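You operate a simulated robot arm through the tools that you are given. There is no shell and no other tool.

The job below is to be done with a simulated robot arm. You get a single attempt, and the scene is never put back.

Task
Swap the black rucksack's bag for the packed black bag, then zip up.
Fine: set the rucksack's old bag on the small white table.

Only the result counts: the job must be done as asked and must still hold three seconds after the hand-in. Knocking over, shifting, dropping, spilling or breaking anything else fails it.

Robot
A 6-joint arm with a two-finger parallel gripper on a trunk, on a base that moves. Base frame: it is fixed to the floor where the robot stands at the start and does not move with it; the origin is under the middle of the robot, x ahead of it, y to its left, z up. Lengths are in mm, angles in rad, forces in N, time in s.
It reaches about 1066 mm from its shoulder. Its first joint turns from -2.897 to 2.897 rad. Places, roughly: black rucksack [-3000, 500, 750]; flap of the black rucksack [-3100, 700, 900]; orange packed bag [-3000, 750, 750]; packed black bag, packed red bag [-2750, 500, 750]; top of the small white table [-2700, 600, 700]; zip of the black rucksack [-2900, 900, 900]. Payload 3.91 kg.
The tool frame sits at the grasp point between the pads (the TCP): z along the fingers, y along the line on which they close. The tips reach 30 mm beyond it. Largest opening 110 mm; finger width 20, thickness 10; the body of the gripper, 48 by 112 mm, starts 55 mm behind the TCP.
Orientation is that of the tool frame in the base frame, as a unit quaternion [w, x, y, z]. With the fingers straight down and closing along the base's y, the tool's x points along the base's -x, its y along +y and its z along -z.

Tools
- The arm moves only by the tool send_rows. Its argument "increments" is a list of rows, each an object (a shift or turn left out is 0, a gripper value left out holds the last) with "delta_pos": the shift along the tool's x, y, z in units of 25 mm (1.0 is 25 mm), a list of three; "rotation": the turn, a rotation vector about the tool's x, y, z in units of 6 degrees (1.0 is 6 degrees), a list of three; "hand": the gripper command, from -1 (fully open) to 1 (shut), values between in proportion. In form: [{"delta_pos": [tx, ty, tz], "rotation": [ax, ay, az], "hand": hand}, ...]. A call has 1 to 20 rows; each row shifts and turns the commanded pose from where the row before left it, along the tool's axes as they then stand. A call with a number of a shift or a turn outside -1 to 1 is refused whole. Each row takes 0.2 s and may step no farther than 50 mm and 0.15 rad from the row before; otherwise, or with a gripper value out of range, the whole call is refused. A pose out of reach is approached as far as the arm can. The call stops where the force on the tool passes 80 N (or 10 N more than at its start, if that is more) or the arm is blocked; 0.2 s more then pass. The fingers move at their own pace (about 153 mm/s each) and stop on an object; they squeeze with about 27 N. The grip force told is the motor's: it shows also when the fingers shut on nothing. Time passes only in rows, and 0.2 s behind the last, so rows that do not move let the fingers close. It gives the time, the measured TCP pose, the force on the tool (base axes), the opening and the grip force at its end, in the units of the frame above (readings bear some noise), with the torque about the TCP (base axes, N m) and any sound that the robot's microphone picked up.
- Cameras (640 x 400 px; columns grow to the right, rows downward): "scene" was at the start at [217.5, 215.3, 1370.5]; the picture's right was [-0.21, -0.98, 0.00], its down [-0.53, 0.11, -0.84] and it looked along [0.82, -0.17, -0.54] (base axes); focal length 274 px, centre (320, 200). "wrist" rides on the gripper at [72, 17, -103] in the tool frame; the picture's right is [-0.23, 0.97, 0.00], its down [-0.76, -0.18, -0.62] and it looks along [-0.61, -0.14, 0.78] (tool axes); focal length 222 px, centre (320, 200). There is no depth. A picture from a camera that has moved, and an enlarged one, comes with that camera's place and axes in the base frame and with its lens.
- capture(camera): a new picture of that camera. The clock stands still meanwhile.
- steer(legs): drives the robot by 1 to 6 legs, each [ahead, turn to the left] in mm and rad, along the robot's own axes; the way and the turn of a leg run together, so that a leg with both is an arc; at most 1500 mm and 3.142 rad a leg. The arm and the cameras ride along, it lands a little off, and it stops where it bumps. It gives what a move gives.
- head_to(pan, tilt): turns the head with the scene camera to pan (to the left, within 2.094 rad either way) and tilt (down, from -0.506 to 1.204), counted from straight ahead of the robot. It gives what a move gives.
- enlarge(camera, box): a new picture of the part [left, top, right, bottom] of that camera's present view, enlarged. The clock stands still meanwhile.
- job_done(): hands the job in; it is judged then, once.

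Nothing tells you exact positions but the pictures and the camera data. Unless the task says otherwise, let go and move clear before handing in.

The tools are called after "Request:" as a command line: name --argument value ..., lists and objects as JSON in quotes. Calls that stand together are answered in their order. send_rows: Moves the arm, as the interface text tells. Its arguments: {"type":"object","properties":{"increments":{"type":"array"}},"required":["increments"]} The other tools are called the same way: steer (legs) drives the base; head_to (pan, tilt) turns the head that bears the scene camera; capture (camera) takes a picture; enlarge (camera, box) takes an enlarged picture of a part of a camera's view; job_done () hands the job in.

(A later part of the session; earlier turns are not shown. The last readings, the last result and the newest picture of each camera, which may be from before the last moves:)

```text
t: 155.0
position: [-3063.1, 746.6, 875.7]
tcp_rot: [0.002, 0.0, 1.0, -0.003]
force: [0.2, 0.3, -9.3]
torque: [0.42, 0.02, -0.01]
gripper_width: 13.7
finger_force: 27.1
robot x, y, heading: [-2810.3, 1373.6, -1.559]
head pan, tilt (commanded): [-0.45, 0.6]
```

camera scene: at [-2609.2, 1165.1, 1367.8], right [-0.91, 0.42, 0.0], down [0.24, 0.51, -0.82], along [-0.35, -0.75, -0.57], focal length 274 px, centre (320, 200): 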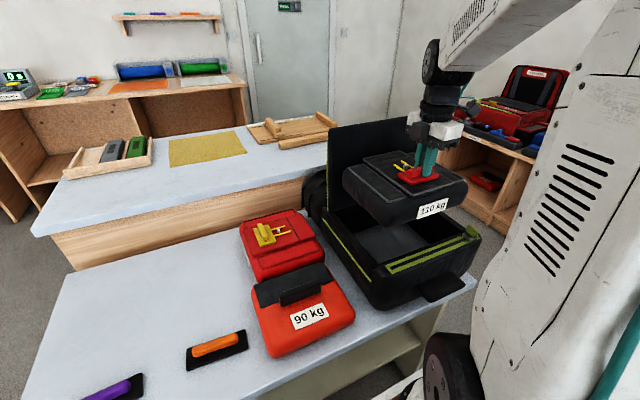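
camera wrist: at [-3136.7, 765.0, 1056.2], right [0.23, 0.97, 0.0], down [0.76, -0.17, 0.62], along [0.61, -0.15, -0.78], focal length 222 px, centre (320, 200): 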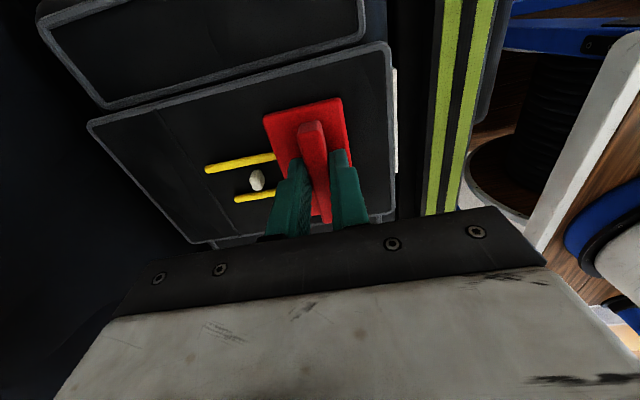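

Request:
send_rows --increments '[{"delta_pos": [0, 0, 0.12]}, {}]'

Request:
send_rows --increments '[{"delta_pos": [0, 0, 0.12]}, {}]'

Request:
capture --camera "wrist"

```text
t: 155.6
position: [-3062.5, 746.6, 875.0]
tcp_rot: [-0.001, 0.001, 1.0, -0.005]
force: [0.4, 4.2, 26.1]
torque: [0.73, -0.07, 0.02]
gripper_width: 13.7
finger_force: 26.7
robot x, y, heading: [-2806.4, 1373.0, -1.561]
head pan, tilt (commanded): [-0.45, 0.6]
```

```text
t: 156.1
position: [-3062.7, 746.9, 875.1]
tcp_rot: [-0.002, 0.0, 1.0, -0.005]
force: [6.5, 13.8, 33.1]
torque: [1.33, -0.84, 0.2]
gripper_width: 14.0
finger_force: 26.6
robot x, y, heading: [-2807.1, 1375.3, -1.558]
head pan, tilt (commanded): [-0.45, 0.6]
stopped in row 2: the force on the tool passed its limit at 83 N (the readings are from after the stop); the commanded pose is now the measured one
```

```text
taken
camera wrist: at [-3136.4, 765.3, 977.9], right [0.23, 0.97, -0.01], down [0.76, -0.17, 0.62], along [0.61, -0.15, -0.78], focal length 222 px, centre (320, 200)
```

wrist: 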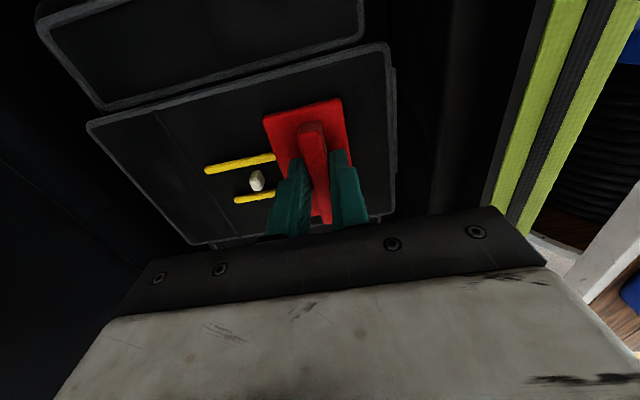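

The bag rests on the compartment floor (contact at TCP 875). I'll relieve the pressure, open a little and rise.

Request:
send_rows --increments '[{"delta_pos": [0, 0, -0.06]}, {"hand": 0.7}, {"hand": 0.5}, {}, {"delta_pos": [0, 0, -0.3]}, {"delta_pos": [0, 0, -0.5]}, {"delta_pos": [0, 0, -0.7]}, {"delta_pos": [0, 0, -0.9]}, {"delta_pos": [0, 0, -1]}, {"delta_pos": [0, 0, -1]}, {"delta_pos": [0, 0, -1]}, {"delta_pos": [0, 0, -1]}, {"delta_pos": [0, 0, -1]}, {"delta_pos": [0, 0, -1]}, {"delta_pos": [0, 0, -1]}, {"delta_pos": [0, 0, -1]}, {"delta_pos": [0, 0, -1]}, {}]'

Request:
capture --camera "wrist"

Request:
capture --camera "scene"

```text
t: 159.9
position: [-3063.4, 747.5, 1160.2]
tcp_rot: [-0.001, -0.001, 1.0, -0.005]
force: [0.3, 0.2, -0.6]
torque: [0.0, -0.02, -0.02]
gripper_width: 27.6
finger_force: 0.1
robot x, y, heading: [-2810.8, 1373.9, -1.563]
head pan, tilt (commanded): [-0.45, 0.6]
```

```text
taken
camera wrist: at [-3137.2, 765.7, 1263.5], right [0.23, 0.97, -0.01], down [0.76, -0.17, 0.62], along [0.61, -0.15, -0.78], focal length 222 px, centre (320, 200)
```

wrist: 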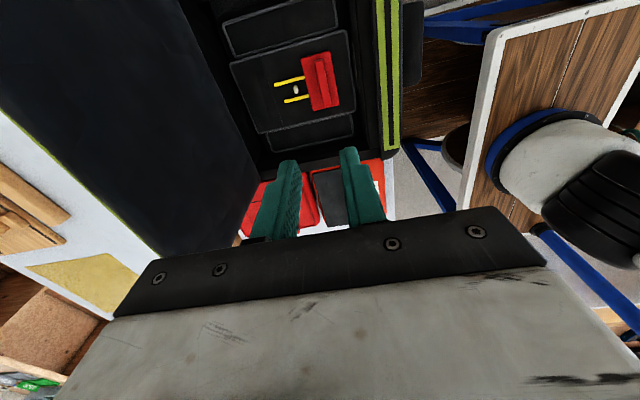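

```text
taken
camera scene: at [-2609.1, 1165.4, 1367.8], right [-0.91, 0.43, 0.0], down [0.24, 0.51, -0.82], along [-0.35, -0.75, -0.57], focal length 274 px, centre (320, 200)
```

scene: 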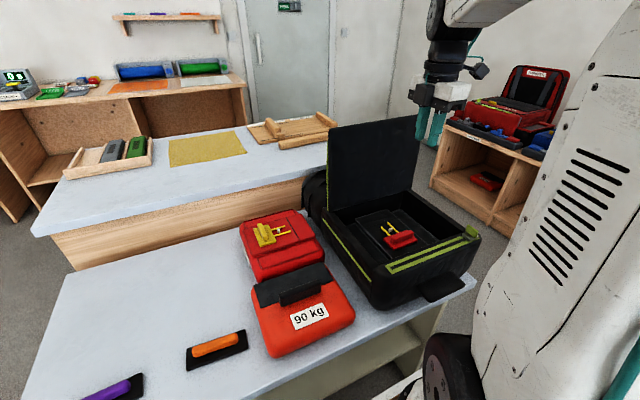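

The black bag sits in the compartment. Now to close the flap: I'll rise, turn the tool back to close along x, and go above the yellow tab, which is on the flap's south face.

Request:
send_rows --increments '[{"delta_pos": [0, 0, -0.8]}, {"delta_pos": [0, 0, -0.8]}, {"delta_pos": [0, 0, -0.8]}, {"rotation": [0, 0, 1]}, {"rotation": [0, 0, 1]}, {"rotation": [0, 0, 1]}, {"rotation": [0, 0, 1]}, {"rotation": [0, 0, 1]}, {"rotation": [0, 0, 1]}, {"rotation": [0, 0, 1]}, {"rotation": [0, 0, 1]}, {"rotation": [0, 0, 1]}, {"rotation": [0, 0, 1]}, {"rotation": [0, 0, 1]}, {"rotation": [0, 0, 1]}, {"rotation": [0, 0, 1]}, {"rotation": [0, 0, 1]}, {"rotation": [0, 0, 1], "hand": -0.7}]'

Request:
send_rows --increments '[{"delta_pos": [-0.5, 0.1, 0]}, {"delta_pos": [-0.9, 0.25, 0]}, {"delta_pos": [-0.9, 0.25, 0]}, {"delta_pos": [-0.9, 0.25, 0]}, {"delta_pos": [-0.9, 0.25, 0]}, {"delta_pos": [-0.9, 0.25, 0]}, {"delta_pos": [-0.9, 0.25, 0]}, {"delta_pos": [-0.9, 0.24, 0]}, {"delta_pos": [-0.8, 0, 0]}, {}]'

Request:
capture --camera "wrist"

Request:
enlarge --camera "scene" --box '[290, 60, 490, 310]'

```text
t: 163.7
position: [-3062.2, 749.1, 1219.9]
tcp_rot: [0.003, 0.708, 0.706, -0.004]
force: [-0.2, 0.0, 0.7]
torque: [-0.01, -0.01, 0.02]
gripper_width: 93.4
finger_force: 0.1
robot x, y, heading: [-2806.6, 1370.7, -1.557]
head pan, tilt (commanded): [-0.45, 0.6]
```

```text
t: 165.9
position: [-3016.6, 558.4, 1220.9]
tcp_rot: [0.003, 0.708, 0.706, -0.004]
force: [-0.5, 0.2, -0.1]
torque: [-0.03, 0.01, -0.01]
gripper_width: 93.9
finger_force: 0.0
robot x, y, heading: [-2806.1, 1376.2, -1.563]
head pan, tilt (commanded): [-0.45, 0.6]
```

```text
taken
camera wrist: at [-3000.0, 632.6, 1323.2], right [0.97, -0.23, 0.0], down [-0.18, -0.76, 0.63], along [-0.14, -0.61, -0.78], focal length 222 px, centre (320, 200)
```

wrist: 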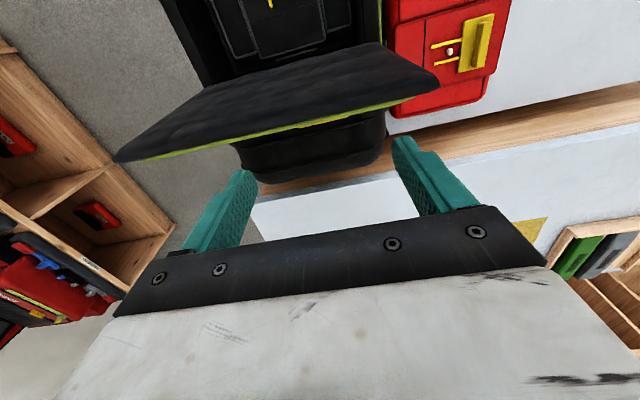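

```text
1.60 times, centred on (390, 185) of scene
camera zoom: at [-2609.1, 1165.5, 1367.8], right [-0.91, 0.43, 0.0], down [0.24, 0.51, -0.83], along [-0.35, -0.75, -0.56], focal length 438 px, centre (208, 224)
```

zoom: 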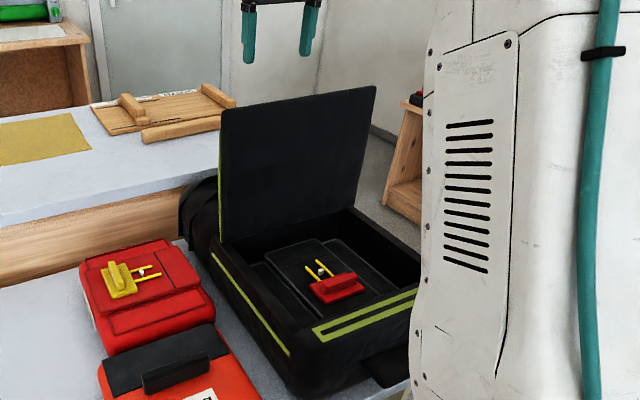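

The tab is hidden behind the flap from here, but its position follows from the flap geometry: about (-3017, 562, 1082). I'll lower the open fingers just south of the flap, straddling it.

Request:
send_rows --increments '[{"delta_pos": [0, 0, 0.5]}, {"delta_pos": [0, 0, 0.8]}, {"delta_pos": [0, 0, 0.8]}, {"delta_pos": [0, 0, 0.8]}, {"delta_pos": [0, 0, 0.7]}, {"delta_pos": [0, 0, 0.6]}, {"delta_pos": [0, 0, 0.4]}, {}]'

Request:
capture --camera "wrist"

Request:
enlarge --camera "scene" --box '[290, 60, 490, 310]'

```text
t: 167.1
position: [-3016.7, 555.6, 1157.5]
tcp_rot: [0.012, 0.707, 0.707, -0.016]
force: [1.9, 5.5, 21.5]
torque: [0.35, -1.13, 0.17]
gripper_width: 94.4
finger_force: 0.4
robot x, y, heading: [-2806.9, 1372.8, -1.56]
head pan, tilt (commanded): [-0.45, 0.6]
stopped in row 5: the force on the tool passed its limit at 106 N (the readings are from after the stop); the commanded pose is now the measured one
```

```text
taken
camera wrist: at [-3000.0, 632.5, 1257.5], right [0.97, -0.23, 0.0], down [-0.17, -0.74, 0.65], along [-0.15, -0.64, -0.76], focal length 222 px, centre (320, 200)
```

wrist: 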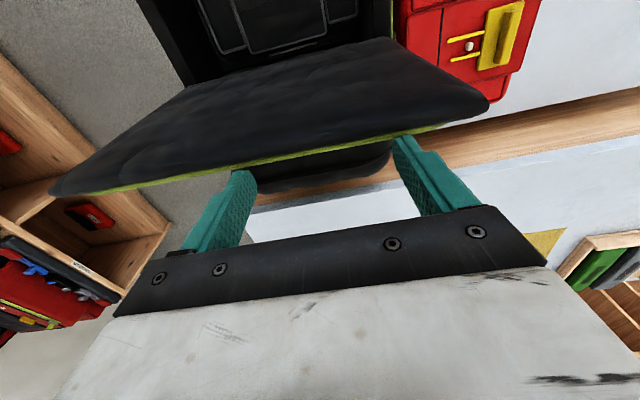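

```text
1.60 times, centred on (390, 185) of scene
camera zoom: at [-2608.8, 1166.4, 1367.9], right [-0.91, 0.42, 0.0], down [0.24, 0.51, -0.83], along [-0.35, -0.75, -0.56], focal length 438 px, centre (208, 224)
```

zoom: 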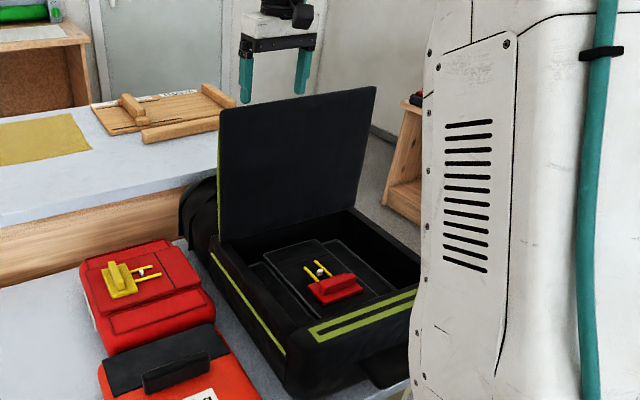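

A fingertip touched the flap's top edge. I'll back up and re-measure the flap.

Request:
send_rows --increments '[{"delta_pos": [0, 0, -0.6]}, {"delta_pos": [0, 0, -0.6]}, {"delta_pos": [0, 0, -0.6]}, {}]'

Request:
capture --camera "wrist"

Request:
enlarge --camera "scene" --box '[320, 80, 440, 260]'

```text
t: 168.1
position: [-3018.4, 556.3, 1200.1]
tcp_rot: [0.01, 0.708, 0.706, -0.015]
force: [1.3, 0.5, 0.5]
torque: [-0.01, -0.02, -0.02]
gripper_width: 93.5
finger_force: 0.1
robot x, y, heading: [-2808.5, 1373.2, -1.557]
head pan, tilt (commanded): [-0.45, 0.6]
```

```text
taken
camera wrist: at [-3000.8, 632.8, 1300.0], right [0.97, -0.23, 0.0], down [-0.17, -0.74, 0.65], along [-0.15, -0.63, -0.76], focal length 222 px, centre (320, 200)
```

wrist: 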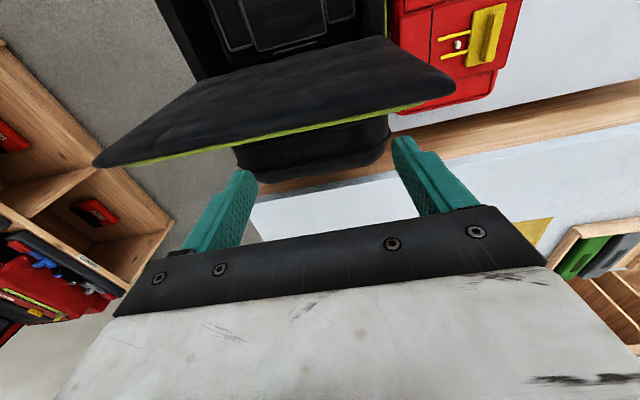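

```text
2.22 times, centred on (380, 170) of scene
camera zoom: at [-2609.1, 1165.4, 1367.8], right [-0.91, 0.42, 0.0], down [0.24, 0.51, -0.82], along [-0.35, -0.75, -0.57], focal length 608 px, centre (187, 267)
```

zoom: 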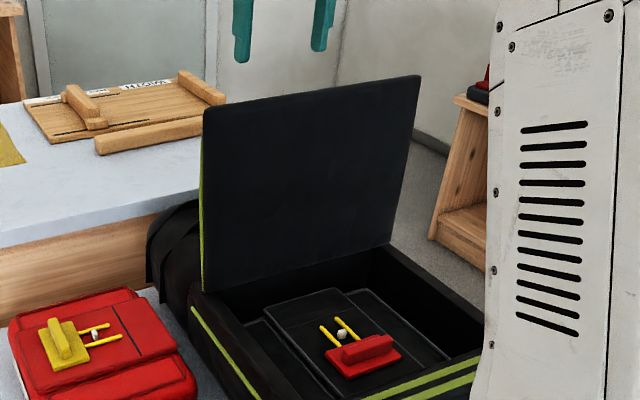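

The flap's outer edge reaches to about y 568, so gripping the tab from straight above is too tight. Instead I'll push the flap shut with closed fingers from its south side.

Request:
send_rows --increments '[{"rotation": [-0.07, 0.34, 0], "hand": 1.0}, {"delta_pos": [-0.4, -0.8, 0]}, {"delta_pos": [-0.4, -0.9, 0]}, {"delta_pos": [-0.2, -0.9, 0]}, {}]'

Request:
capture --camera "wrist"

```text
t: 169.3
position: [-3082.3, 531.2, 1198.9]
tcp_rot: [0.0, 0.707, 0.707, 0.001]
force: [0.0, 0.1, -0.2]
torque: [0.01, 0.02, 0.01]
gripper_width: 0.0
finger_force: 26.6
robot x, y, heading: [-2803.1, 1374.9, -1.556]
head pan, tilt (commanded): [-0.45, 0.6]
```

```text
taken
camera wrist: at [-3066.2, 603.4, 1301.7], right [0.97, -0.23, 0.0], down [-0.18, -0.76, 0.62], along [-0.14, -0.61, -0.78], focal length 222 px, centre (320, 200)
```

wrist: 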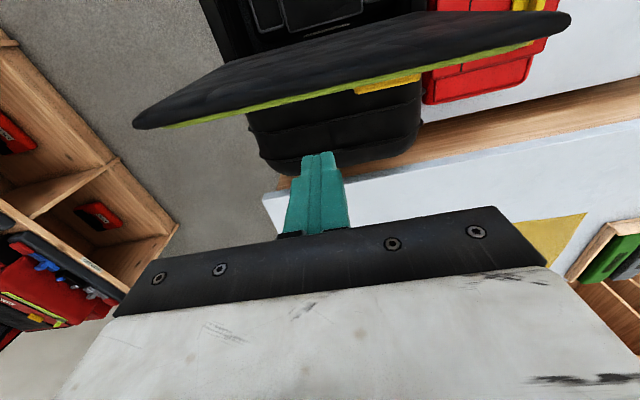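

Now the tab is visible: x -3047…-2989, standing out to y ≈ 544. With the fingers at y = 548 there is about 10 mm clearance to the flap, so I can grip the tab after all.

Request:
send_rows --increments '[{"delta_pos": [0.2, 0.9, 0], "hand": -0.7}, {"delta_pos": [0.25, 0.9, 0]}, {"delta_pos": [0.22, 0.77, 0]}, {}]'

Request:
send_rows --increments '[{"delta_pos": [0, 0, 0.4]}, {"delta_pos": [0, 0, 0.5]}, {"delta_pos": [0, 0, 0.5]}, {"delta_pos": [0, 0, 0.5]}, {"delta_pos": [0, 0, 0.5]}, {"delta_pos": [0, 0, 0.4]}, {}]'

Request:
capture --camera "wrist"

```text
t: 170.3
position: [-3017.4, 547.5, 1199.1]
tcp_rot: [0.0, 0.708, 0.706, 0.001]
force: [-0.6, 0.5, 0.3]
torque: [-0.01, 0.01, 0.01]
gripper_width: 93.6
finger_force: 0.0
robot x, y, heading: [-2806.7, 1374.9, -1.561]
head pan, tilt (commanded): [-0.45, 0.6]
```

```text
t: 171.9
position: [-3017.2, 548.2, 1129.6]
tcp_rot: [0.001, 0.708, 0.706, 0.0]
force: [0.3, -0.2, 0.6]
torque: [-0.03, 0.01, -0.01]
gripper_width: 93.6
finger_force: 0.1
robot x, y, heading: [-2807.3, 1375.6, -1.562]
head pan, tilt (commanded): [-0.45, 0.6]
```

```text
taken
camera wrist: at [-3001.0, 620.9, 1232.2], right [0.97, -0.23, 0.0], down [-0.18, -0.76, 0.62], along [-0.14, -0.61, -0.78], focal length 222 px, centre (320, 200)
```

wrist: 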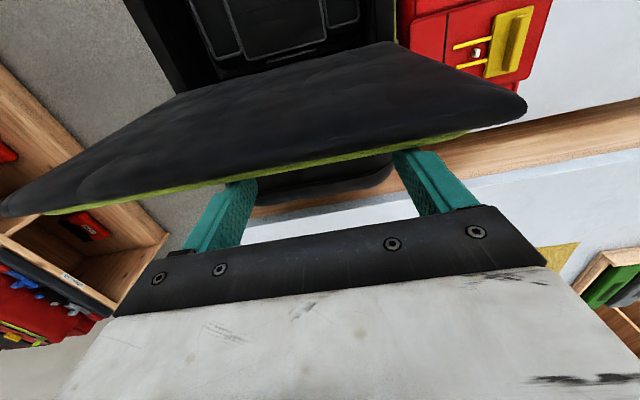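

Tips are past the flap's edge without contact. Lowering to the tab's height and closing.

Request:
send_rows --increments '[{"delta_pos": [0, 0, 0.4]}, {"delta_pos": [0, 0, 0.4]}, {"delta_pos": [0, 0, 0.4]}, {}]'

Request:
send_rows --increments '[{"hand": -0.3}, {"hand": 0.2}, {"hand": 1.0}, {}]'

Request:
capture --camera "wrist"

```text
t: 172.9
position: [-3017.6, 547.4, 1099.5]
tcp_rot: [0.0, 0.708, 0.706, 0.0]
force: [0.4, 0.3, -0.4]
torque: [0.03, 0.06, 0.02]
gripper_width: 93.5
finger_force: 0.0
robot x, y, heading: [-2808.9, 1375.6, -1.561]
head pan, tilt (commanded): [-0.45, 0.6]
```

```text
t: 173.9
position: [-3016.2, 548.7, 1100.4]
tcp_rot: [0.001, 0.707, 0.707, 0.0]
force: [2.8, -0.1, -0.6]
torque: [-0.02, -0.01, -0.4]
gripper_width: 59.7
finger_force: 26.9
robot x, y, heading: [-2808.1, 1371.8, -1.561]
head pan, tilt (commanded): [-0.45, 0.6]
```

```text
taken
camera wrist: at [-3000.3, 620.7, 1202.2], right [0.97, -0.23, 0.0], down [-0.18, -0.76, 0.62], along [-0.14, -0.61, -0.78], focal length 222 px, centre (320, 200)
```

wrist: 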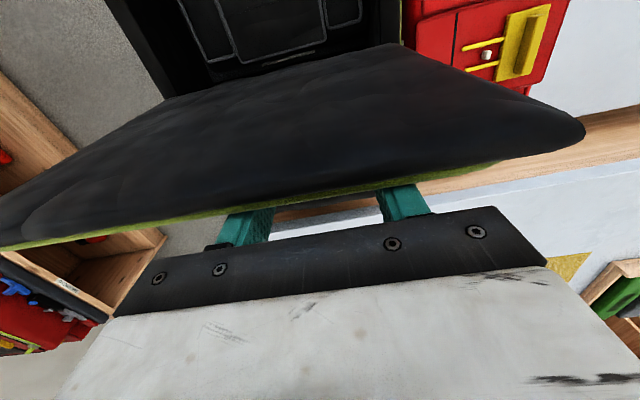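

The tab is gripped (59.7 mm). I'll now swing the flap back along its arc, in stages.

Request:
send_rows --increments '[{"delta_pos": [0.34, 0, -0.05]}, {"delta_pos": [0.34, 0, -0.046]}, {"delta_pos": [0.68, 0, -0.036]}, {"delta_pos": [0.68, 0, 0.024]}, {"delta_pos": [0.676, 0, 0.084]}, {"delta_pos": [0.4, 0, 0.08]}, {}]'

Request:
enlarge --camera "scene" --box '[290, 60, 490, 310]'

Request:
capture --camera "wrist"

```text
t: 175.5
position: [-3017.5, 625.8, 1100.3]
tcp_rot: [0.002, 0.707, 0.707, -0.001]
force: [-2.3, -4.4, 22.2]
torque: [-0.61, 0.14, -0.22]
gripper_width: 59.5
finger_force: 26.5
robot x, y, heading: [-2805.0, 1373.2, -1.558]
head pan, tilt (commanded): [-0.45, 0.6]
```

```text
1.60 times, centred on (390, 185) of scene
camera zoom: at [-2609.0, 1165.9, 1367.9], right [-0.91, 0.42, 0.0], down [0.24, 0.51, -0.83], along [-0.35, -0.75, -0.56], focal length 438 px, centre (208, 224)
```

zoom: 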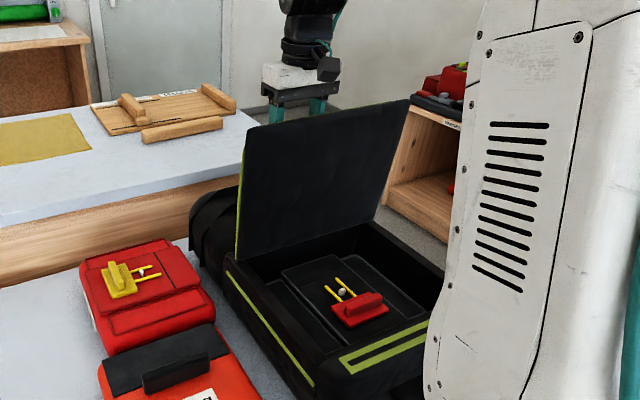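

```text
taken
camera wrist: at [-3000.8, 699.5, 1203.5], right [0.97, -0.23, 0.0], down [-0.18, -0.76, 0.63], along [-0.14, -0.61, -0.78], focal length 222 px, centre (320, 200)
```

wrist: 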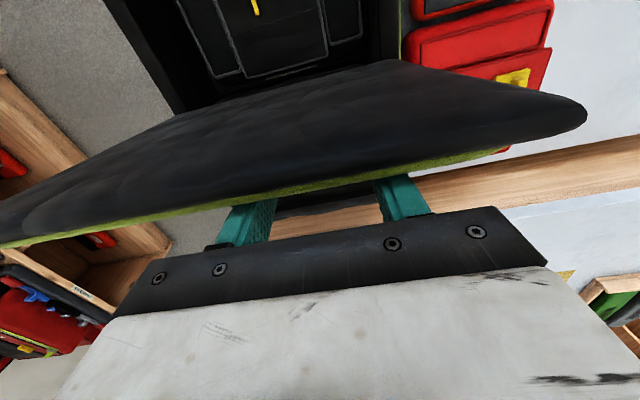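

The pads' twist friction on the tab kept the flap from turning, and the push slid the rucksack about 50 mm north instead. I'll reverse the motion, holding the tab, to draw the rucksack back, checking as I go.

Request:
send_rows --increments '[{"delta_pos": [0, 0, -0.1]}, {"delta_pos": [-0.3, 0, 0]}, {"delta_pos": [-0.4, 0, 0]}, {"delta_pos": [-0.4, 0, 0]}, {"delta_pos": [-0.4, 0, 0]}, {}]'

Request:
enlarge --camera "scene" --box '[290, 60, 490, 310]'

```text
t: 176.9
position: [-3017.8, 589.4, 1099.1]
tcp_rot: [-0.001, 0.707, 0.707, 0.002]
force: [1.3, 1.7, -6.8]
torque: [-0.41, -0.38, -0.35]
gripper_width: 59.7
finger_force: 26.7
robot x, y, heading: [-2806.4, 1375.4, -1.558]
head pan, tilt (commanded): [-0.45, 0.6]
```

```text
1.60 times, centred on (390, 185) of scene
camera zoom: at [-2609.2, 1165.0, 1367.7], right [-0.91, 0.42, 0.0], down [0.24, 0.51, -0.82], along [-0.35, -0.75, -0.57], focal length 438 px, centre (208, 224)
```

zoom: 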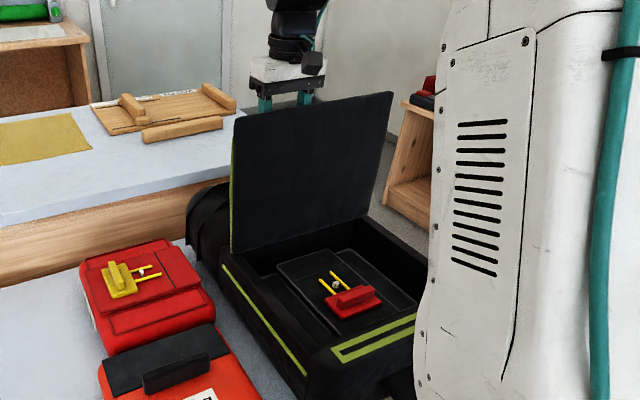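

The rucksack slides back with it. Continuing the remaining 40 mm.

Request:
send_rows --increments '[{"delta_pos": [-0.3, 0, 0]}, {"delta_pos": [-0.4, 0, 0]}, {"delta_pos": [-0.4, 0, 0]}, {"delta_pos": [-0.3, 0, 0]}, {}]'

Request:
enlarge --camera "scene" --box '[290, 60, 490, 310]'

```text
t: 178.1
position: [-3019.4, 553.9, 1100.8]
tcp_rot: [0.001, 0.707, 0.707, 0.0]
force: [-0.4, 1.0, -13.2]
torque: [-0.27, 0.08, 0.0]
gripper_width: 60.0
finger_force: 27.4
robot x, y, heading: [-2808.4, 1378.3, -1.558]
head pan, tilt (commanded): [-0.45, 0.6]
```

```text
1.60 times, centred on (390, 185) of scene
camera zoom: at [-2609.2, 1165.0, 1367.7], right [-0.91, 0.42, 0.0], down [0.24, 0.51, -0.82], along [-0.35, -0.75, -0.57], focal length 438 px, centre (208, 224)
```

zoom: 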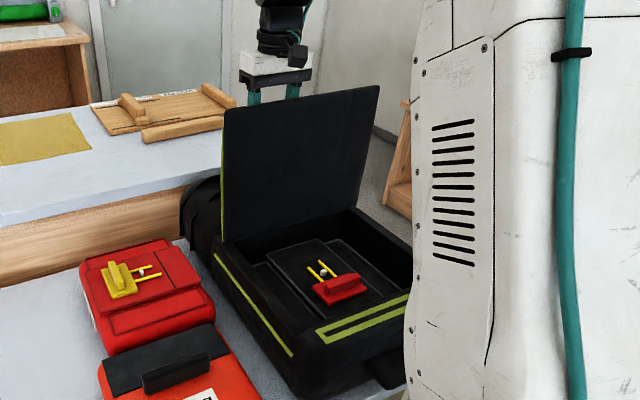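

Within about 4 mm of the original spot. One last small correction, then I'll release the tab.

Request:
send_rows --increments '[{"delta_pos": [0, 0, 0.05]}, {"delta_pos": [-0.2, 0, 0]}, {}, {"hand": 0.0}, {"hand": -0.7}, {}]'

Request:
enlarge --camera "scene" --box '[290, 60, 490, 310]'

```text
t: 179.5
position: [-3017.4, 549.3, 1098.7]
tcp_rot: [0.0, 0.706, 0.708, 0.001]
force: [-0.3, -0.2, 0.0]
torque: [-0.01, 0.0, -0.01]
gripper_width: 93.4
finger_force: 0.1
robot x, y, heading: [-2808.3, 1375.1, -1.56]
head pan, tilt (commanded): [-0.45, 0.6]
```

```text
1.60 times, centred on (390, 185) of scene
camera zoom: at [-2609.0, 1165.4, 1367.8], right [-0.91, 0.42, 0.0], down [0.24, 0.51, -0.82], along [-0.35, -0.75, -0.57], focal length 438 px, centre (208, 224)
```

zoom: 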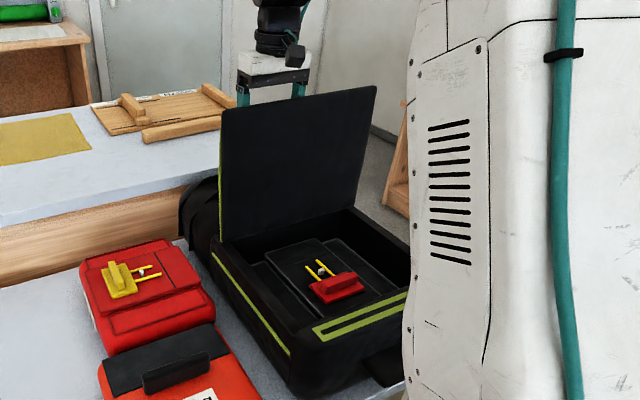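

Rucksack and flap are back where they were. Now I'll rise, close the fingers, move beside the tab on the flap's south side and push gently.

Request:
send_rows --increments '[{"delta_pos": [0, 0, -0.6]}, {"delta_pos": [0, 0, -0.9]}, {"delta_pos": [0, 0, -0.9]}, {"delta_pos": [0, 0, -0.9]}, {"delta_pos": [0, 0, -0.7], "hand": 1.0}, {"delta_pos": [-0.2, -0.9, 0]}, {"delta_pos": [-0.2, -0.9, 0]}, {"delta_pos": [-0.16, -0.8, 0]}, {}, {"delta_pos": [0, 0, 0.6]}, {"delta_pos": [0, 0, 0.8]}, {"delta_pos": [0, 0, 0.8]}, {"delta_pos": [0, 0, 0.6]}, {"delta_pos": [0, 0, 0.4]}, {}]'

Request:
capture --camera "wrist"

```text
t: 182.7
position: [-3082.2, 532.5, 1117.6]
tcp_rot: [0.001, 0.708, 0.706, 0.001]
force: [0.0, -0.2, 0.2]
torque: [0.01, 0.01, -0.01]
gripper_width: 0.1
finger_force: 26.7
robot x, y, heading: [-2804.9, 1375.9, -1.559]
head pan, tilt (commanded): [-0.45, 0.6]
```

```text
taken
camera wrist: at [-3067.2, 607.4, 1221.6], right [0.97, -0.23, 0.0], down [-0.18, -0.76, 0.62], along [-0.14, -0.61, -0.78], focal length 222 px, centre (320, 200)
```

wrist: 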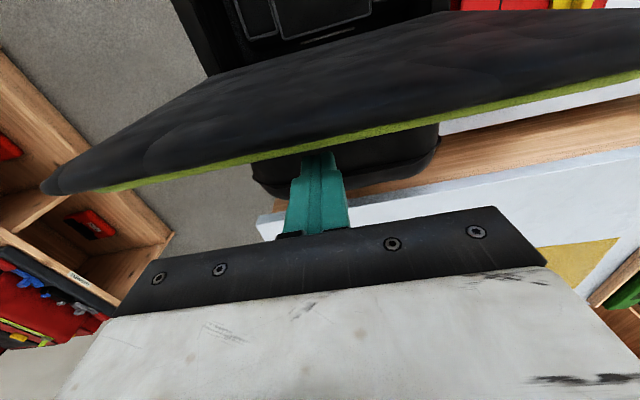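

Request:
send_rows --increments '[{"delta_pos": [0.4, 0, 0]}, {"delta_pos": [0.4, 0, 0]}, {"delta_pos": [0.3, 0, 0]}, {"delta_pos": [0.2, 0, 0]}, {}]'

Request:
send_rows --increments '[{"delta_pos": [0.2, 0, 0]}, {"delta_pos": [0.2, 0, 0]}, {"delta_pos": [0.2, 0, 0]}, {}]'

Request:
enlarge --camera "scene" --box '[290, 60, 490, 310]'

```text
t: 183.9
position: [-3081.8, 566.3, 1120.1]
tcp_rot: [0.001, 0.708, 0.707, 0.001]
force: [0.4, -0.4, -0.4]
torque: [-0.01, -0.01, -0.01]
gripper_width: 0.0
finger_force: 26.9
robot x, y, heading: [-2804.4, 1371.4, -1.559]
head pan, tilt (commanded): [-0.45, 0.6]
```

```text
t: 184.9
position: [-3083.1, 583.4, 1118.8]
tcp_rot: [0.001, 0.707, 0.707, 0.0]
force: [1.1, -0.9, 0.7]
torque: [-0.02, 0.0, 0.02]
gripper_width: 0.2
finger_force: 26.6
robot x, y, heading: [-2810.5, 1374.8, -1.555]
head pan, tilt (commanded): [-0.45, 0.6]
```

```text
1.60 times, centred on (390, 185) of scene
camera zoom: at [-2609.1, 1165.4, 1367.8], right [-0.91, 0.42, 0.0], down [0.24, 0.51, -0.82], along [-0.35, -0.75, -0.57], focal length 438 px, centre (208, 224)
```

zoom: 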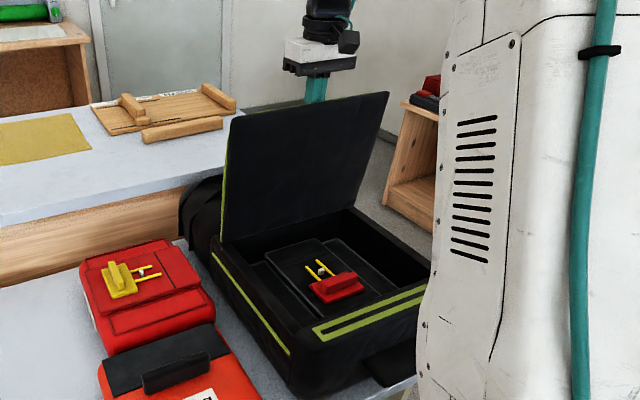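

The flap turns freely now (under 1 N) and the rucksack stays put. Continuing along the arc.

Request:
send_rows --increments '[{"delta_pos": [0.488, 0, 0.1]}, {"delta_pos": [0.488, 0, 0.1]}, {"delta_pos": [0.676, 0, 0.168]}, {"delta_pos": [0.676, 0, 0.168]}, {"delta_pos": [0.638, 0, 0.282]}, {"delta_pos": [0.638, 0, 0.282]}, {}]'

Request:
enlarge --camera "scene" --box '[290, 60, 490, 310]'

```text
t: 186.5
position: [-3081.0, 673.3, 1092.7]
tcp_rot: [0.0, 0.708, 0.706, 0.001]
force: [-0.3, -0.6, 0.3]
torque: [-0.01, 0.02, 0.0]
gripper_width: 0.0
finger_force: 26.6
robot x, y, heading: [-2810.5, 1373.1, -1.555]
head pan, tilt (commanded): [-0.45, 0.6]
```

```text
1.60 times, centred on (390, 185) of scene
camera zoom: at [-2609.1, 1165.4, 1367.8], right [-0.91, 0.42, 0.0], down [0.24, 0.51, -0.82], along [-0.35, -0.75, -0.57], focal length 438 px, centre (208, 224)
```

zoom: 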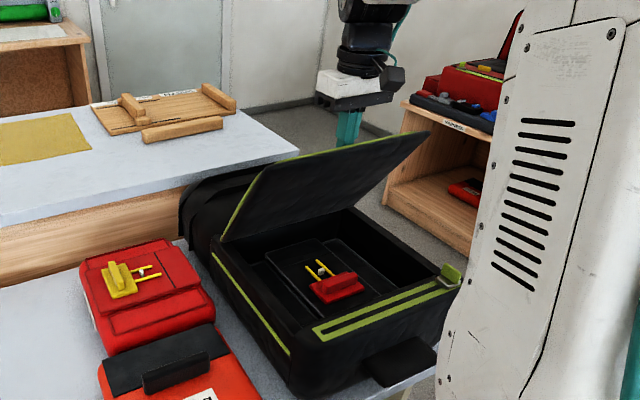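

Request:
send_rows --increments '[{"delta_pos": [0.58, 0, 0.388]}, {"delta_pos": [0.58, 0, 0.388]}, {"delta_pos": [0.502, 0, 0.482]}, {"delta_pos": [0.502, 0, 0.482]}, {"delta_pos": [0.412, 0, 0.564]}, {"delta_pos": [0.412, 0, 0.564]}, {}]'

Request:
enlarge --camera "scene" --box '[290, 60, 490, 310]'

```text
t: 188.1
position: [-3083.9, 746.9, 1020.4]
tcp_rot: [0.001, 0.708, 0.706, 0.001]
force: [-1.0, 0.1, -0.2]
torque: [0.01, -0.01, 0.02]
gripper_width: 0.0
finger_force: 26.7
robot x, y, heading: [-2806.4, 1372.4, -1.563]
head pan, tilt (commanded): [-0.45, 0.6]
```

```text
1.60 times, centred on (390, 185) of scene
camera zoom: at [-2609.1, 1165.4, 1367.8], right [-0.91, 0.42, 0.0], down [0.24, 0.51, -0.83], along [-0.35, -0.75, -0.57], focal length 438 px, centre (208, 224)
```

zoom: 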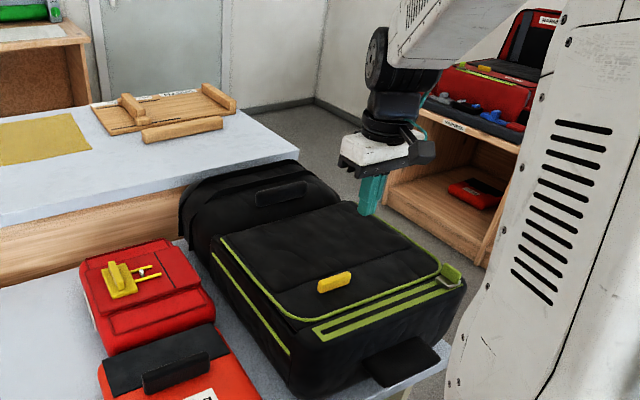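

The flap has closed by itself the rest of the way. I'll check that it sits fully down.

Request:
enlarge --camera "scene" --box '[370, 170, 500, 290]'

Request:
capture --camera "wrist"

```text
3.33 times, centred on (435, 230) of scene
camera zoom: at [-2609.1, 1165.4, 1367.8], right [-0.91, 0.42, 0.0], down [0.24, 0.51, -0.83], along [-0.35, -0.75, -0.57], focal length 912 px, centre (-63, 100)
```

zoom: 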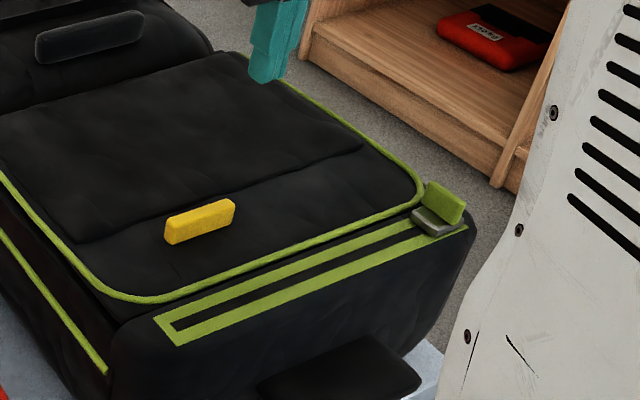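

```text
taken
camera wrist: at [-3066.0, 819.2, 1123.9], right [0.97, -0.23, 0.0], down [-0.18, -0.76, 0.62], along [-0.14, -0.61, -0.78], focal length 222 px, centre (320, 200)
```

wrist: 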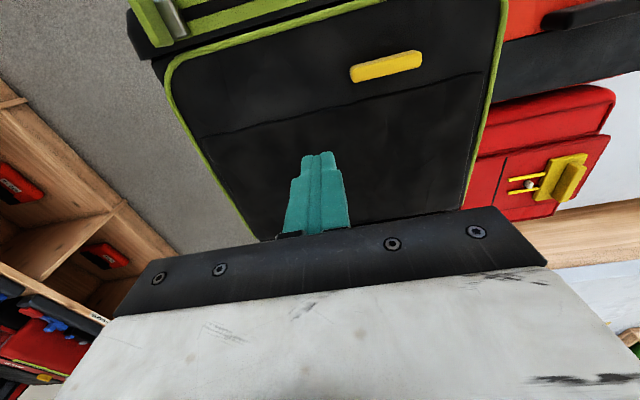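

The flap looks flush again. I'll press gently near its north edge to confirm its height.

Request:
send_rows --increments '[{"delta_pos": [0.5, 0, 0.5]}, {"delta_pos": [0.5, 0, 0.8]}, {"delta_pos": [0.5, 0, 0.8]}, {"delta_pos": [0, 0, 0.8]}, {"delta_pos": [0, 0, 0.5]}, {"delta_pos": [0, 0, 0.2]}, {}]'

Request:
send_rows --increments '[{"delta_pos": [0, 0, 0.1]}, {"delta_pos": [0, 0, 0.1]}, {}]'

```text
t: 189.7
position: [-3082.9, 784.8, 930.9]
tcp_rot: [0.001, 0.708, 0.707, 0.001]
force: [-0.4, -0.4, -0.5]
torque: [-0.02, -0.02, -0.01]
gripper_width: 0.1
finger_force: 27.1
robot x, y, heading: [-2809.0, 1376.6, -1.559]
head pan, tilt (commanded): [-0.45, 0.6]
```

```text
t: 190.5
position: [-3083.1, 784.0, 924.9]
tcp_rot: [0.001, 0.707, 0.707, 0.0]
force: [1.2, 0.1, -0.5]
torque: [0.0, -0.03, 0.0]
gripper_width: 0.0
finger_force: 26.6
robot x, y, heading: [-2807.0, 1373.9, -1.559]
head pan, tilt (commanded): [-0.45, 0.6]
```

Request:
send_rows --increments '[{"delta_pos": [0, 0, 0.1]}, {}]'

Request:
send_rows --increments '[{"delta_pos": [0, 0, 0.1]}, {}]'

Request:
capture --camera "wrist"

```text
t: 191.1
position: [-3082.5, 783.6, 923.6]
tcp_rot: [0.0, 0.708, 0.707, 0.0]
force: [-0.1, 0.1, 0.2]
torque: [0.04, 0.01, 0.02]
gripper_width: 0.0
finger_force: 26.8
robot x, y, heading: [-2806.1, 1374.7, -1.558]
head pan, tilt (commanded): [-0.45, 0.6]
```

```text
t: 191.7
position: [-3082.5, 785.6, 920.3]
tcp_rot: [0.001, 0.708, 0.706, 0.001]
force: [0.2, -0.2, 0.1]
torque: [-0.03, 0.03, -0.04]
gripper_width: 0.0
finger_force: 26.7
robot x, y, heading: [-2806.7, 1374.5, -1.559]
head pan, tilt (commanded): [-0.45, 0.6]
```

```text
taken
camera wrist: at [-3066.7, 858.0, 1023.8], right [0.97, -0.23, 0.0], down [-0.18, -0.76, 0.62], along [-0.14, -0.61, -0.78], focal length 222 px, centre (320, 200)
```

wrist: 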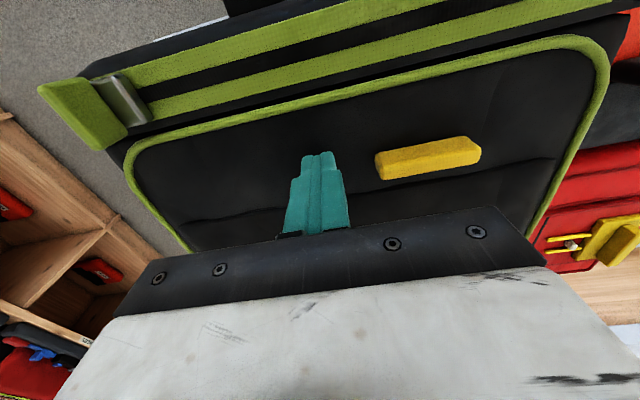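

No contact even with the tips at z 890, so the flap is fully down. Next: move above the zip's slider at the west end, near (-3189, 850).

Request:
send_rows --increments '[{"delta_pos": [0, 0, -0.8]}, {"delta_pos": [0, 0, -0.8]}, {"delta_pos": [0, 0, -0.8]}, {"delta_pos": [0.5, -0.8, -0.8], "hand": 0.2}, {"delta_pos": [0.5, -0.85, 0]}, {"delta_pos": [0.5, -0.85, 0]}, {"delta_pos": [0.5, -0.85, 0]}, {"delta_pos": [0.5, -0.85, 0]}, {}]'

Request:
capture --camera "wrist"

Request:
enlarge --camera "scene" --box '[400, 140, 500, 260]'

```text
t: 193.7
position: [-3188.5, 846.9, 999.3]
tcp_rot: [0.001, 0.707, 0.707, 0.001]
force: [-0.5, 0.6, 0.0]
torque: [0.04, 0.01, -0.05]
gripper_width: 43.9
finger_force: 0.1
robot x, y, heading: [-2806.9, 1371.2, -1.555]
head pan, tilt (commanded): [-0.45, 0.6]
```

```text
taken
camera wrist: at [-3172.1, 920.2, 1102.6], right [0.97, -0.23, 0.0], down [-0.18, -0.76, 0.62], along [-0.14, -0.61, -0.78], focal length 222 px, centre (320, 200)
```

wrist: 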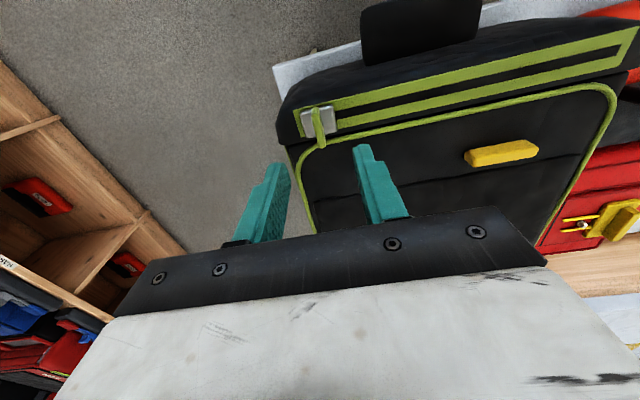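

```text
3.33 times, centred on (450, 200) of scene
camera zoom: at [-2609.1, 1165.5, 1367.8], right [-0.91, 0.42, 0.0], down [0.24, 0.51, -0.83], along [-0.35, -0.75, -0.57], focal length 912 px, centre (-113, 200)
```

zoom: 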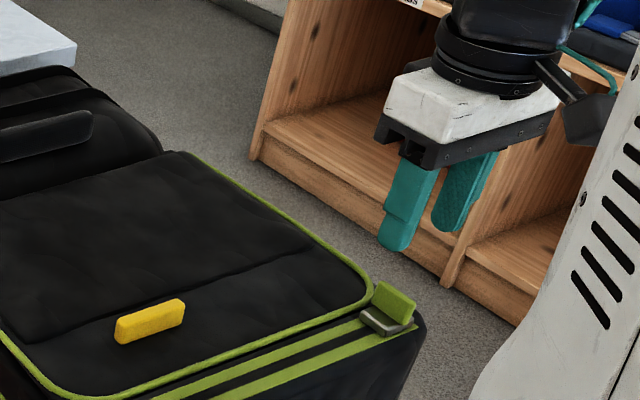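

The slider's pull is at about (-3191, 850), as expected. Lowering and gripping it.

Request:
send_rows --increments '[{"delta_pos": [0.12, -0.1, 0.7]}, {"delta_pos": [0, 0, 0.75]}, {"delta_pos": [0, 0, 0.75]}, {"delta_pos": [0, 0, 0.6]}, {}]'

Request:
enlarge --camera "wrist" --box '[200, 60, 440, 210]'

Request:
enlarge --camera "scene" --box '[400, 140, 500, 260]'

```text
t: 194.9
position: [-3189.6, 850.7, 930.4]
tcp_rot: [0.001, 0.708, 0.707, 0.0]
force: [-0.1, 0.1, -1.3]
torque: [0.0, -0.04, 0.01]
gripper_width: 43.8
finger_force: 0.0
robot x, y, heading: [-2807.5, 1373.8, -1.56]
head pan, tilt (commanded): [-0.45, 0.6]
```

```text
2.67 times, centred on (320, 135) of wrist
camera zoom: at [-3172.9, 922.9, 1033.1], right [0.97, -0.23, 0.0], down [-0.18, -0.76, 0.62], along [-0.14, -0.61, -0.78], focal length 592 px, centre (320, 373)
```

zoom: 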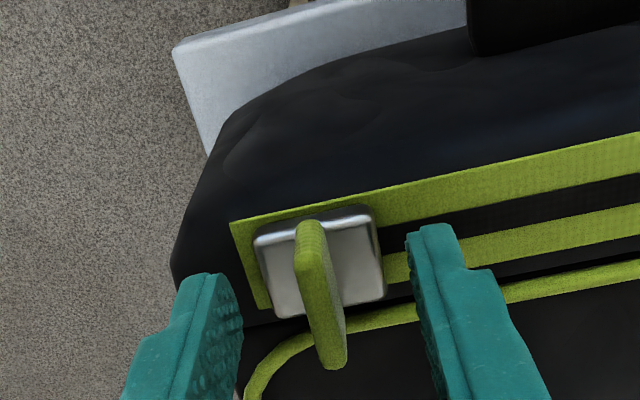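

```text
3.33 times, centred on (450, 200) of scene
camera zoom: at [-2609.1, 1165.5, 1367.8], right [-0.91, 0.42, 0.0], down [0.24, 0.51, -0.83], along [-0.35, -0.75, -0.57], focal length 912 px, centre (-113, 200)
```

zoom: 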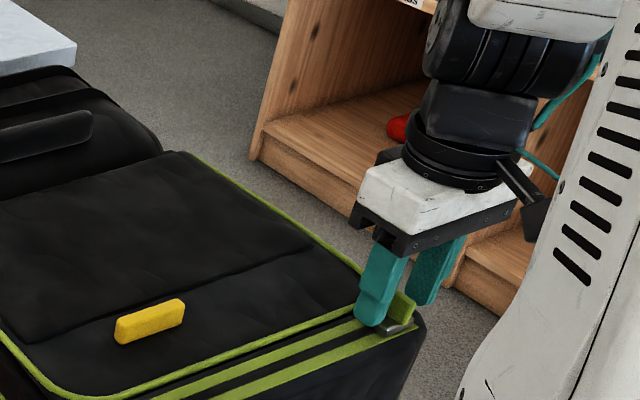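

Request:
send_rows --increments '[{"delta_pos": [0, 0, 0.1], "hand": 0.6}, {"hand": 1.0}, {}, {}]'

Request:
enlarge --camera "wrist" --box '[200, 60, 440, 210]'

```text
t: 195.9
position: [-3189.8, 850.2, 927.4]
tcp_rot: [0.001, 0.708, 0.707, 0.001]
force: [0.6, -0.1, 1.0]
torque: [-0.13, 0.05, -0.02]
gripper_width: 6.6
finger_force: 26.7
robot x, y, heading: [-2810.3, 1374.6, -1.558]
head pan, tilt (commanded): [-0.45, 0.6]
```

```text
2.67 times, centred on (320, 135) of wrist
camera zoom: at [-3173.2, 922.8, 1031.0], right [0.97, -0.23, 0.0], down [-0.18, -0.76, 0.62], along [-0.14, -0.61, -0.78], focal length 592 px, centre (320, 373)
```

zoom: 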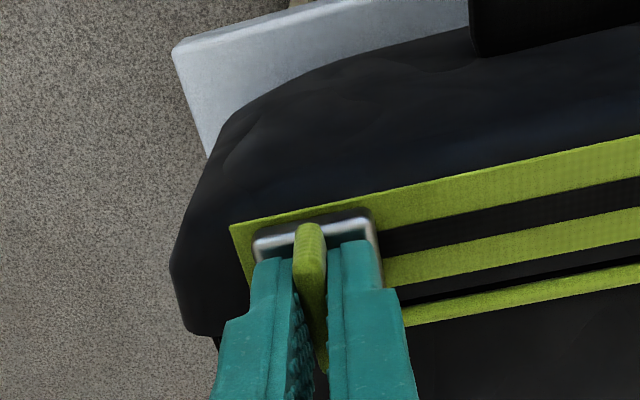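

Gripped (6.6 mm). Sliding east to close the zip, starting gently.

Request:
send_rows --increments '[{"delta_pos": [0, 0.2, 0]}, {"delta_pos": [0, 0.4, 0]}, {"delta_pos": [0, 0.4, 0]}, {"delta_pos": [0, 0.4, 0]}, {}]'

Request:
capture --camera "wrist"

```text
t: 197.1
position: [-3151.5, 849.4, 927.2]
tcp_rot: [0.001, 0.707, 0.707, 0.0]
force: [0.3, -8.6, 4.0]
torque: [-0.26, 0.03, -0.09]
gripper_width: 6.3
finger_force: 26.5
robot x, y, heading: [-2808.7, 1374.2, -1.558]
head pan, tilt (commanded): [-0.45, 0.6]
```

```text
taken
camera wrist: at [-3136.6, 923.4, 1031.0], right [0.97, -0.23, 0.0], down [-0.18, -0.76, 0.62], along [-0.14, -0.61, -0.78], focal length 222 px, centre (320, 200)
```

wrist: 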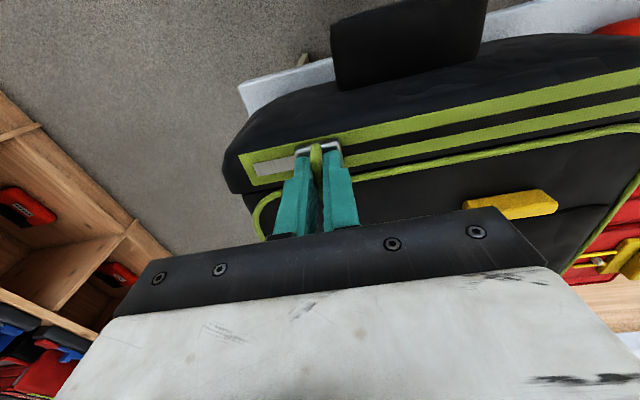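

The zip closes behind the slider. A small sideways force shows the track is turned slightly, so I'll drift a touch south while continuing.

Request:
send_rows --increments '[{"delta_pos": [-0.03, 0.2, 0]}, {"delta_pos": [-0.012, 0.45, 0]}, {"delta_pos": [-0.012, 0.45, 0]}, {"delta_pos": [-0.012, 0.45, 0]}, {"delta_pos": [-0.012, 0.45, 0]}, {}]'

Request:
capture --camera "wrist"

```text
t: 198.5
position: [-3104.0, 849.9, 928.4]
tcp_rot: [0.001, 0.708, 0.706, 0.001]
force: [0.5, 9.2, 0.5]
torque: [0.41, 0.11, -0.06]
gripper_width: 6.5
finger_force: 26.8
robot x, y, heading: [-2806.2, 1373.4, -1.555]
head pan, tilt (commanded): [-0.45, 0.6]
```

```text
taken
camera wrist: at [-3088.5, 922.6, 1031.0], right [0.97, -0.23, 0.0], down [-0.18, -0.76, 0.62], along [-0.14, -0.61, -0.78], focal length 222 px, centre (320, 200)
```

wrist: 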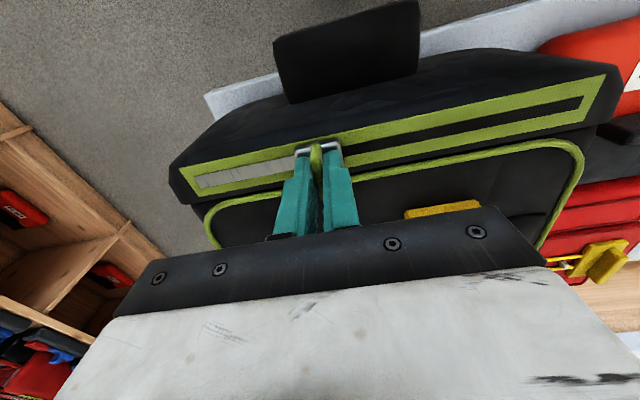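

Request:
send_rows --increments '[{"delta_pos": [0.03, 0.3, 0]}, {"delta_pos": [0, 0.5, 0]}, {"delta_pos": [0, 0.5, 0]}, {"delta_pos": [0, 0.5, 0]}, {}]'

Request:
send_rows --increments '[{"delta_pos": [0, 0.4, 0]}, {"delta_pos": [0, 0.5, 0]}, {"delta_pos": [0, 0.5, 0]}, {}]'

Request:
capture --camera "wrist"

```text
t: 199.7
position: [-3059.9, 848.7, 928.3]
tcp_rot: [0.0, 0.707, 0.707, 0.0]
force: [-0.9, -3.0, -1.9]
torque: [-0.09, 0.12, -0.37]
gripper_width: 6.4
finger_force: 26.5
robot x, y, heading: [-2807.2, 1373.7, -1.56]
head pan, tilt (commanded): [-0.45, 0.6]
```

```text
t: 200.7
position: [-3024.8, 848.0, 927.6]
tcp_rot: [0.001, 0.707, 0.707, 0.0]
force: [-1.7, 4.2, 0.9]
torque: [-0.09, 0.0, -0.53]
gripper_width: 6.3
finger_force: 26.8
robot x, y, heading: [-2808.6, 1372.6, -1.556]
head pan, tilt (commanded): [-0.45, 0.6]
```

```text
taken
camera wrist: at [-3008.4, 921.8, 1031.4], right [0.97, -0.23, 0.0], down [-0.18, -0.76, 0.62], along [-0.14, -0.61, -0.78], focal length 222 px, centre (320, 200)
```

wrist: 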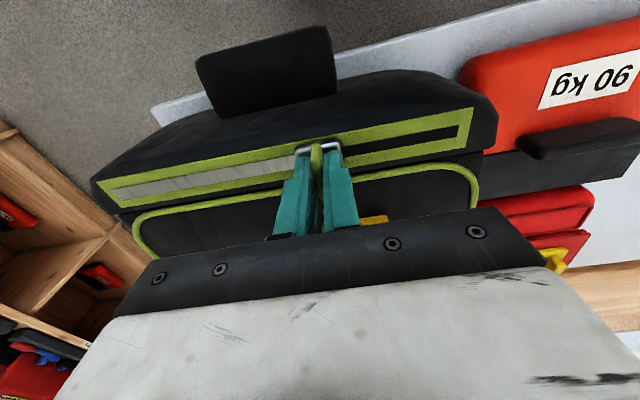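

Request:
send_rows --increments '[{"delta_pos": [0.01, 0.4, 0]}, {"delta_pos": [0, 0.5, 0]}, {"delta_pos": [0, 0.5, 0]}, {"delta_pos": [0, 0.5, 0]}, {"delta_pos": [0, 0.4, 0]}, {"delta_pos": [0, 0.3, 0]}, {}]'

Request:
enlarge --camera "wrist" --box '[200, 80, 440, 230]'

```text
t: 202.3
position: [-2959.6, 847.7, 927.6]
tcp_rot: [0.002, 0.707, 0.707, -0.001]
force: [0.2, -6.3, 1.3]
torque: [-0.27, 0.05, -0.48]
gripper_width: 6.5
finger_force: 26.8
robot x, y, heading: [-2811.7, 1374.0, -1.562]
head pan, tilt (commanded): [-0.45, 0.6]
```

```text
2.67 times, centred on (320, 155) of wrist
camera zoom: at [-2943.6, 921.3, 1031.0], right [0.97, -0.23, 0.0], down [-0.18, -0.76, 0.62], along [-0.14, -0.61, -0.78], focal length 592 px, centre (320, 320)
```

zoom: 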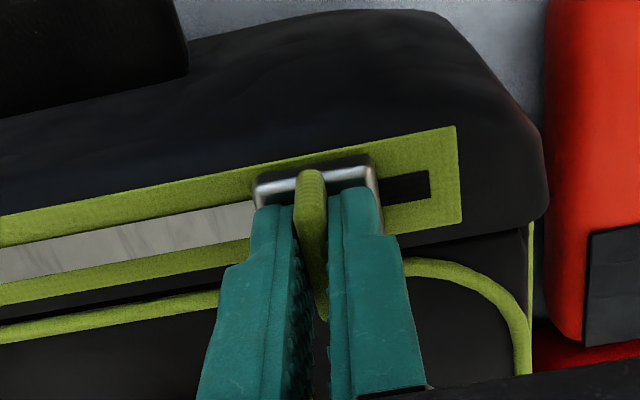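

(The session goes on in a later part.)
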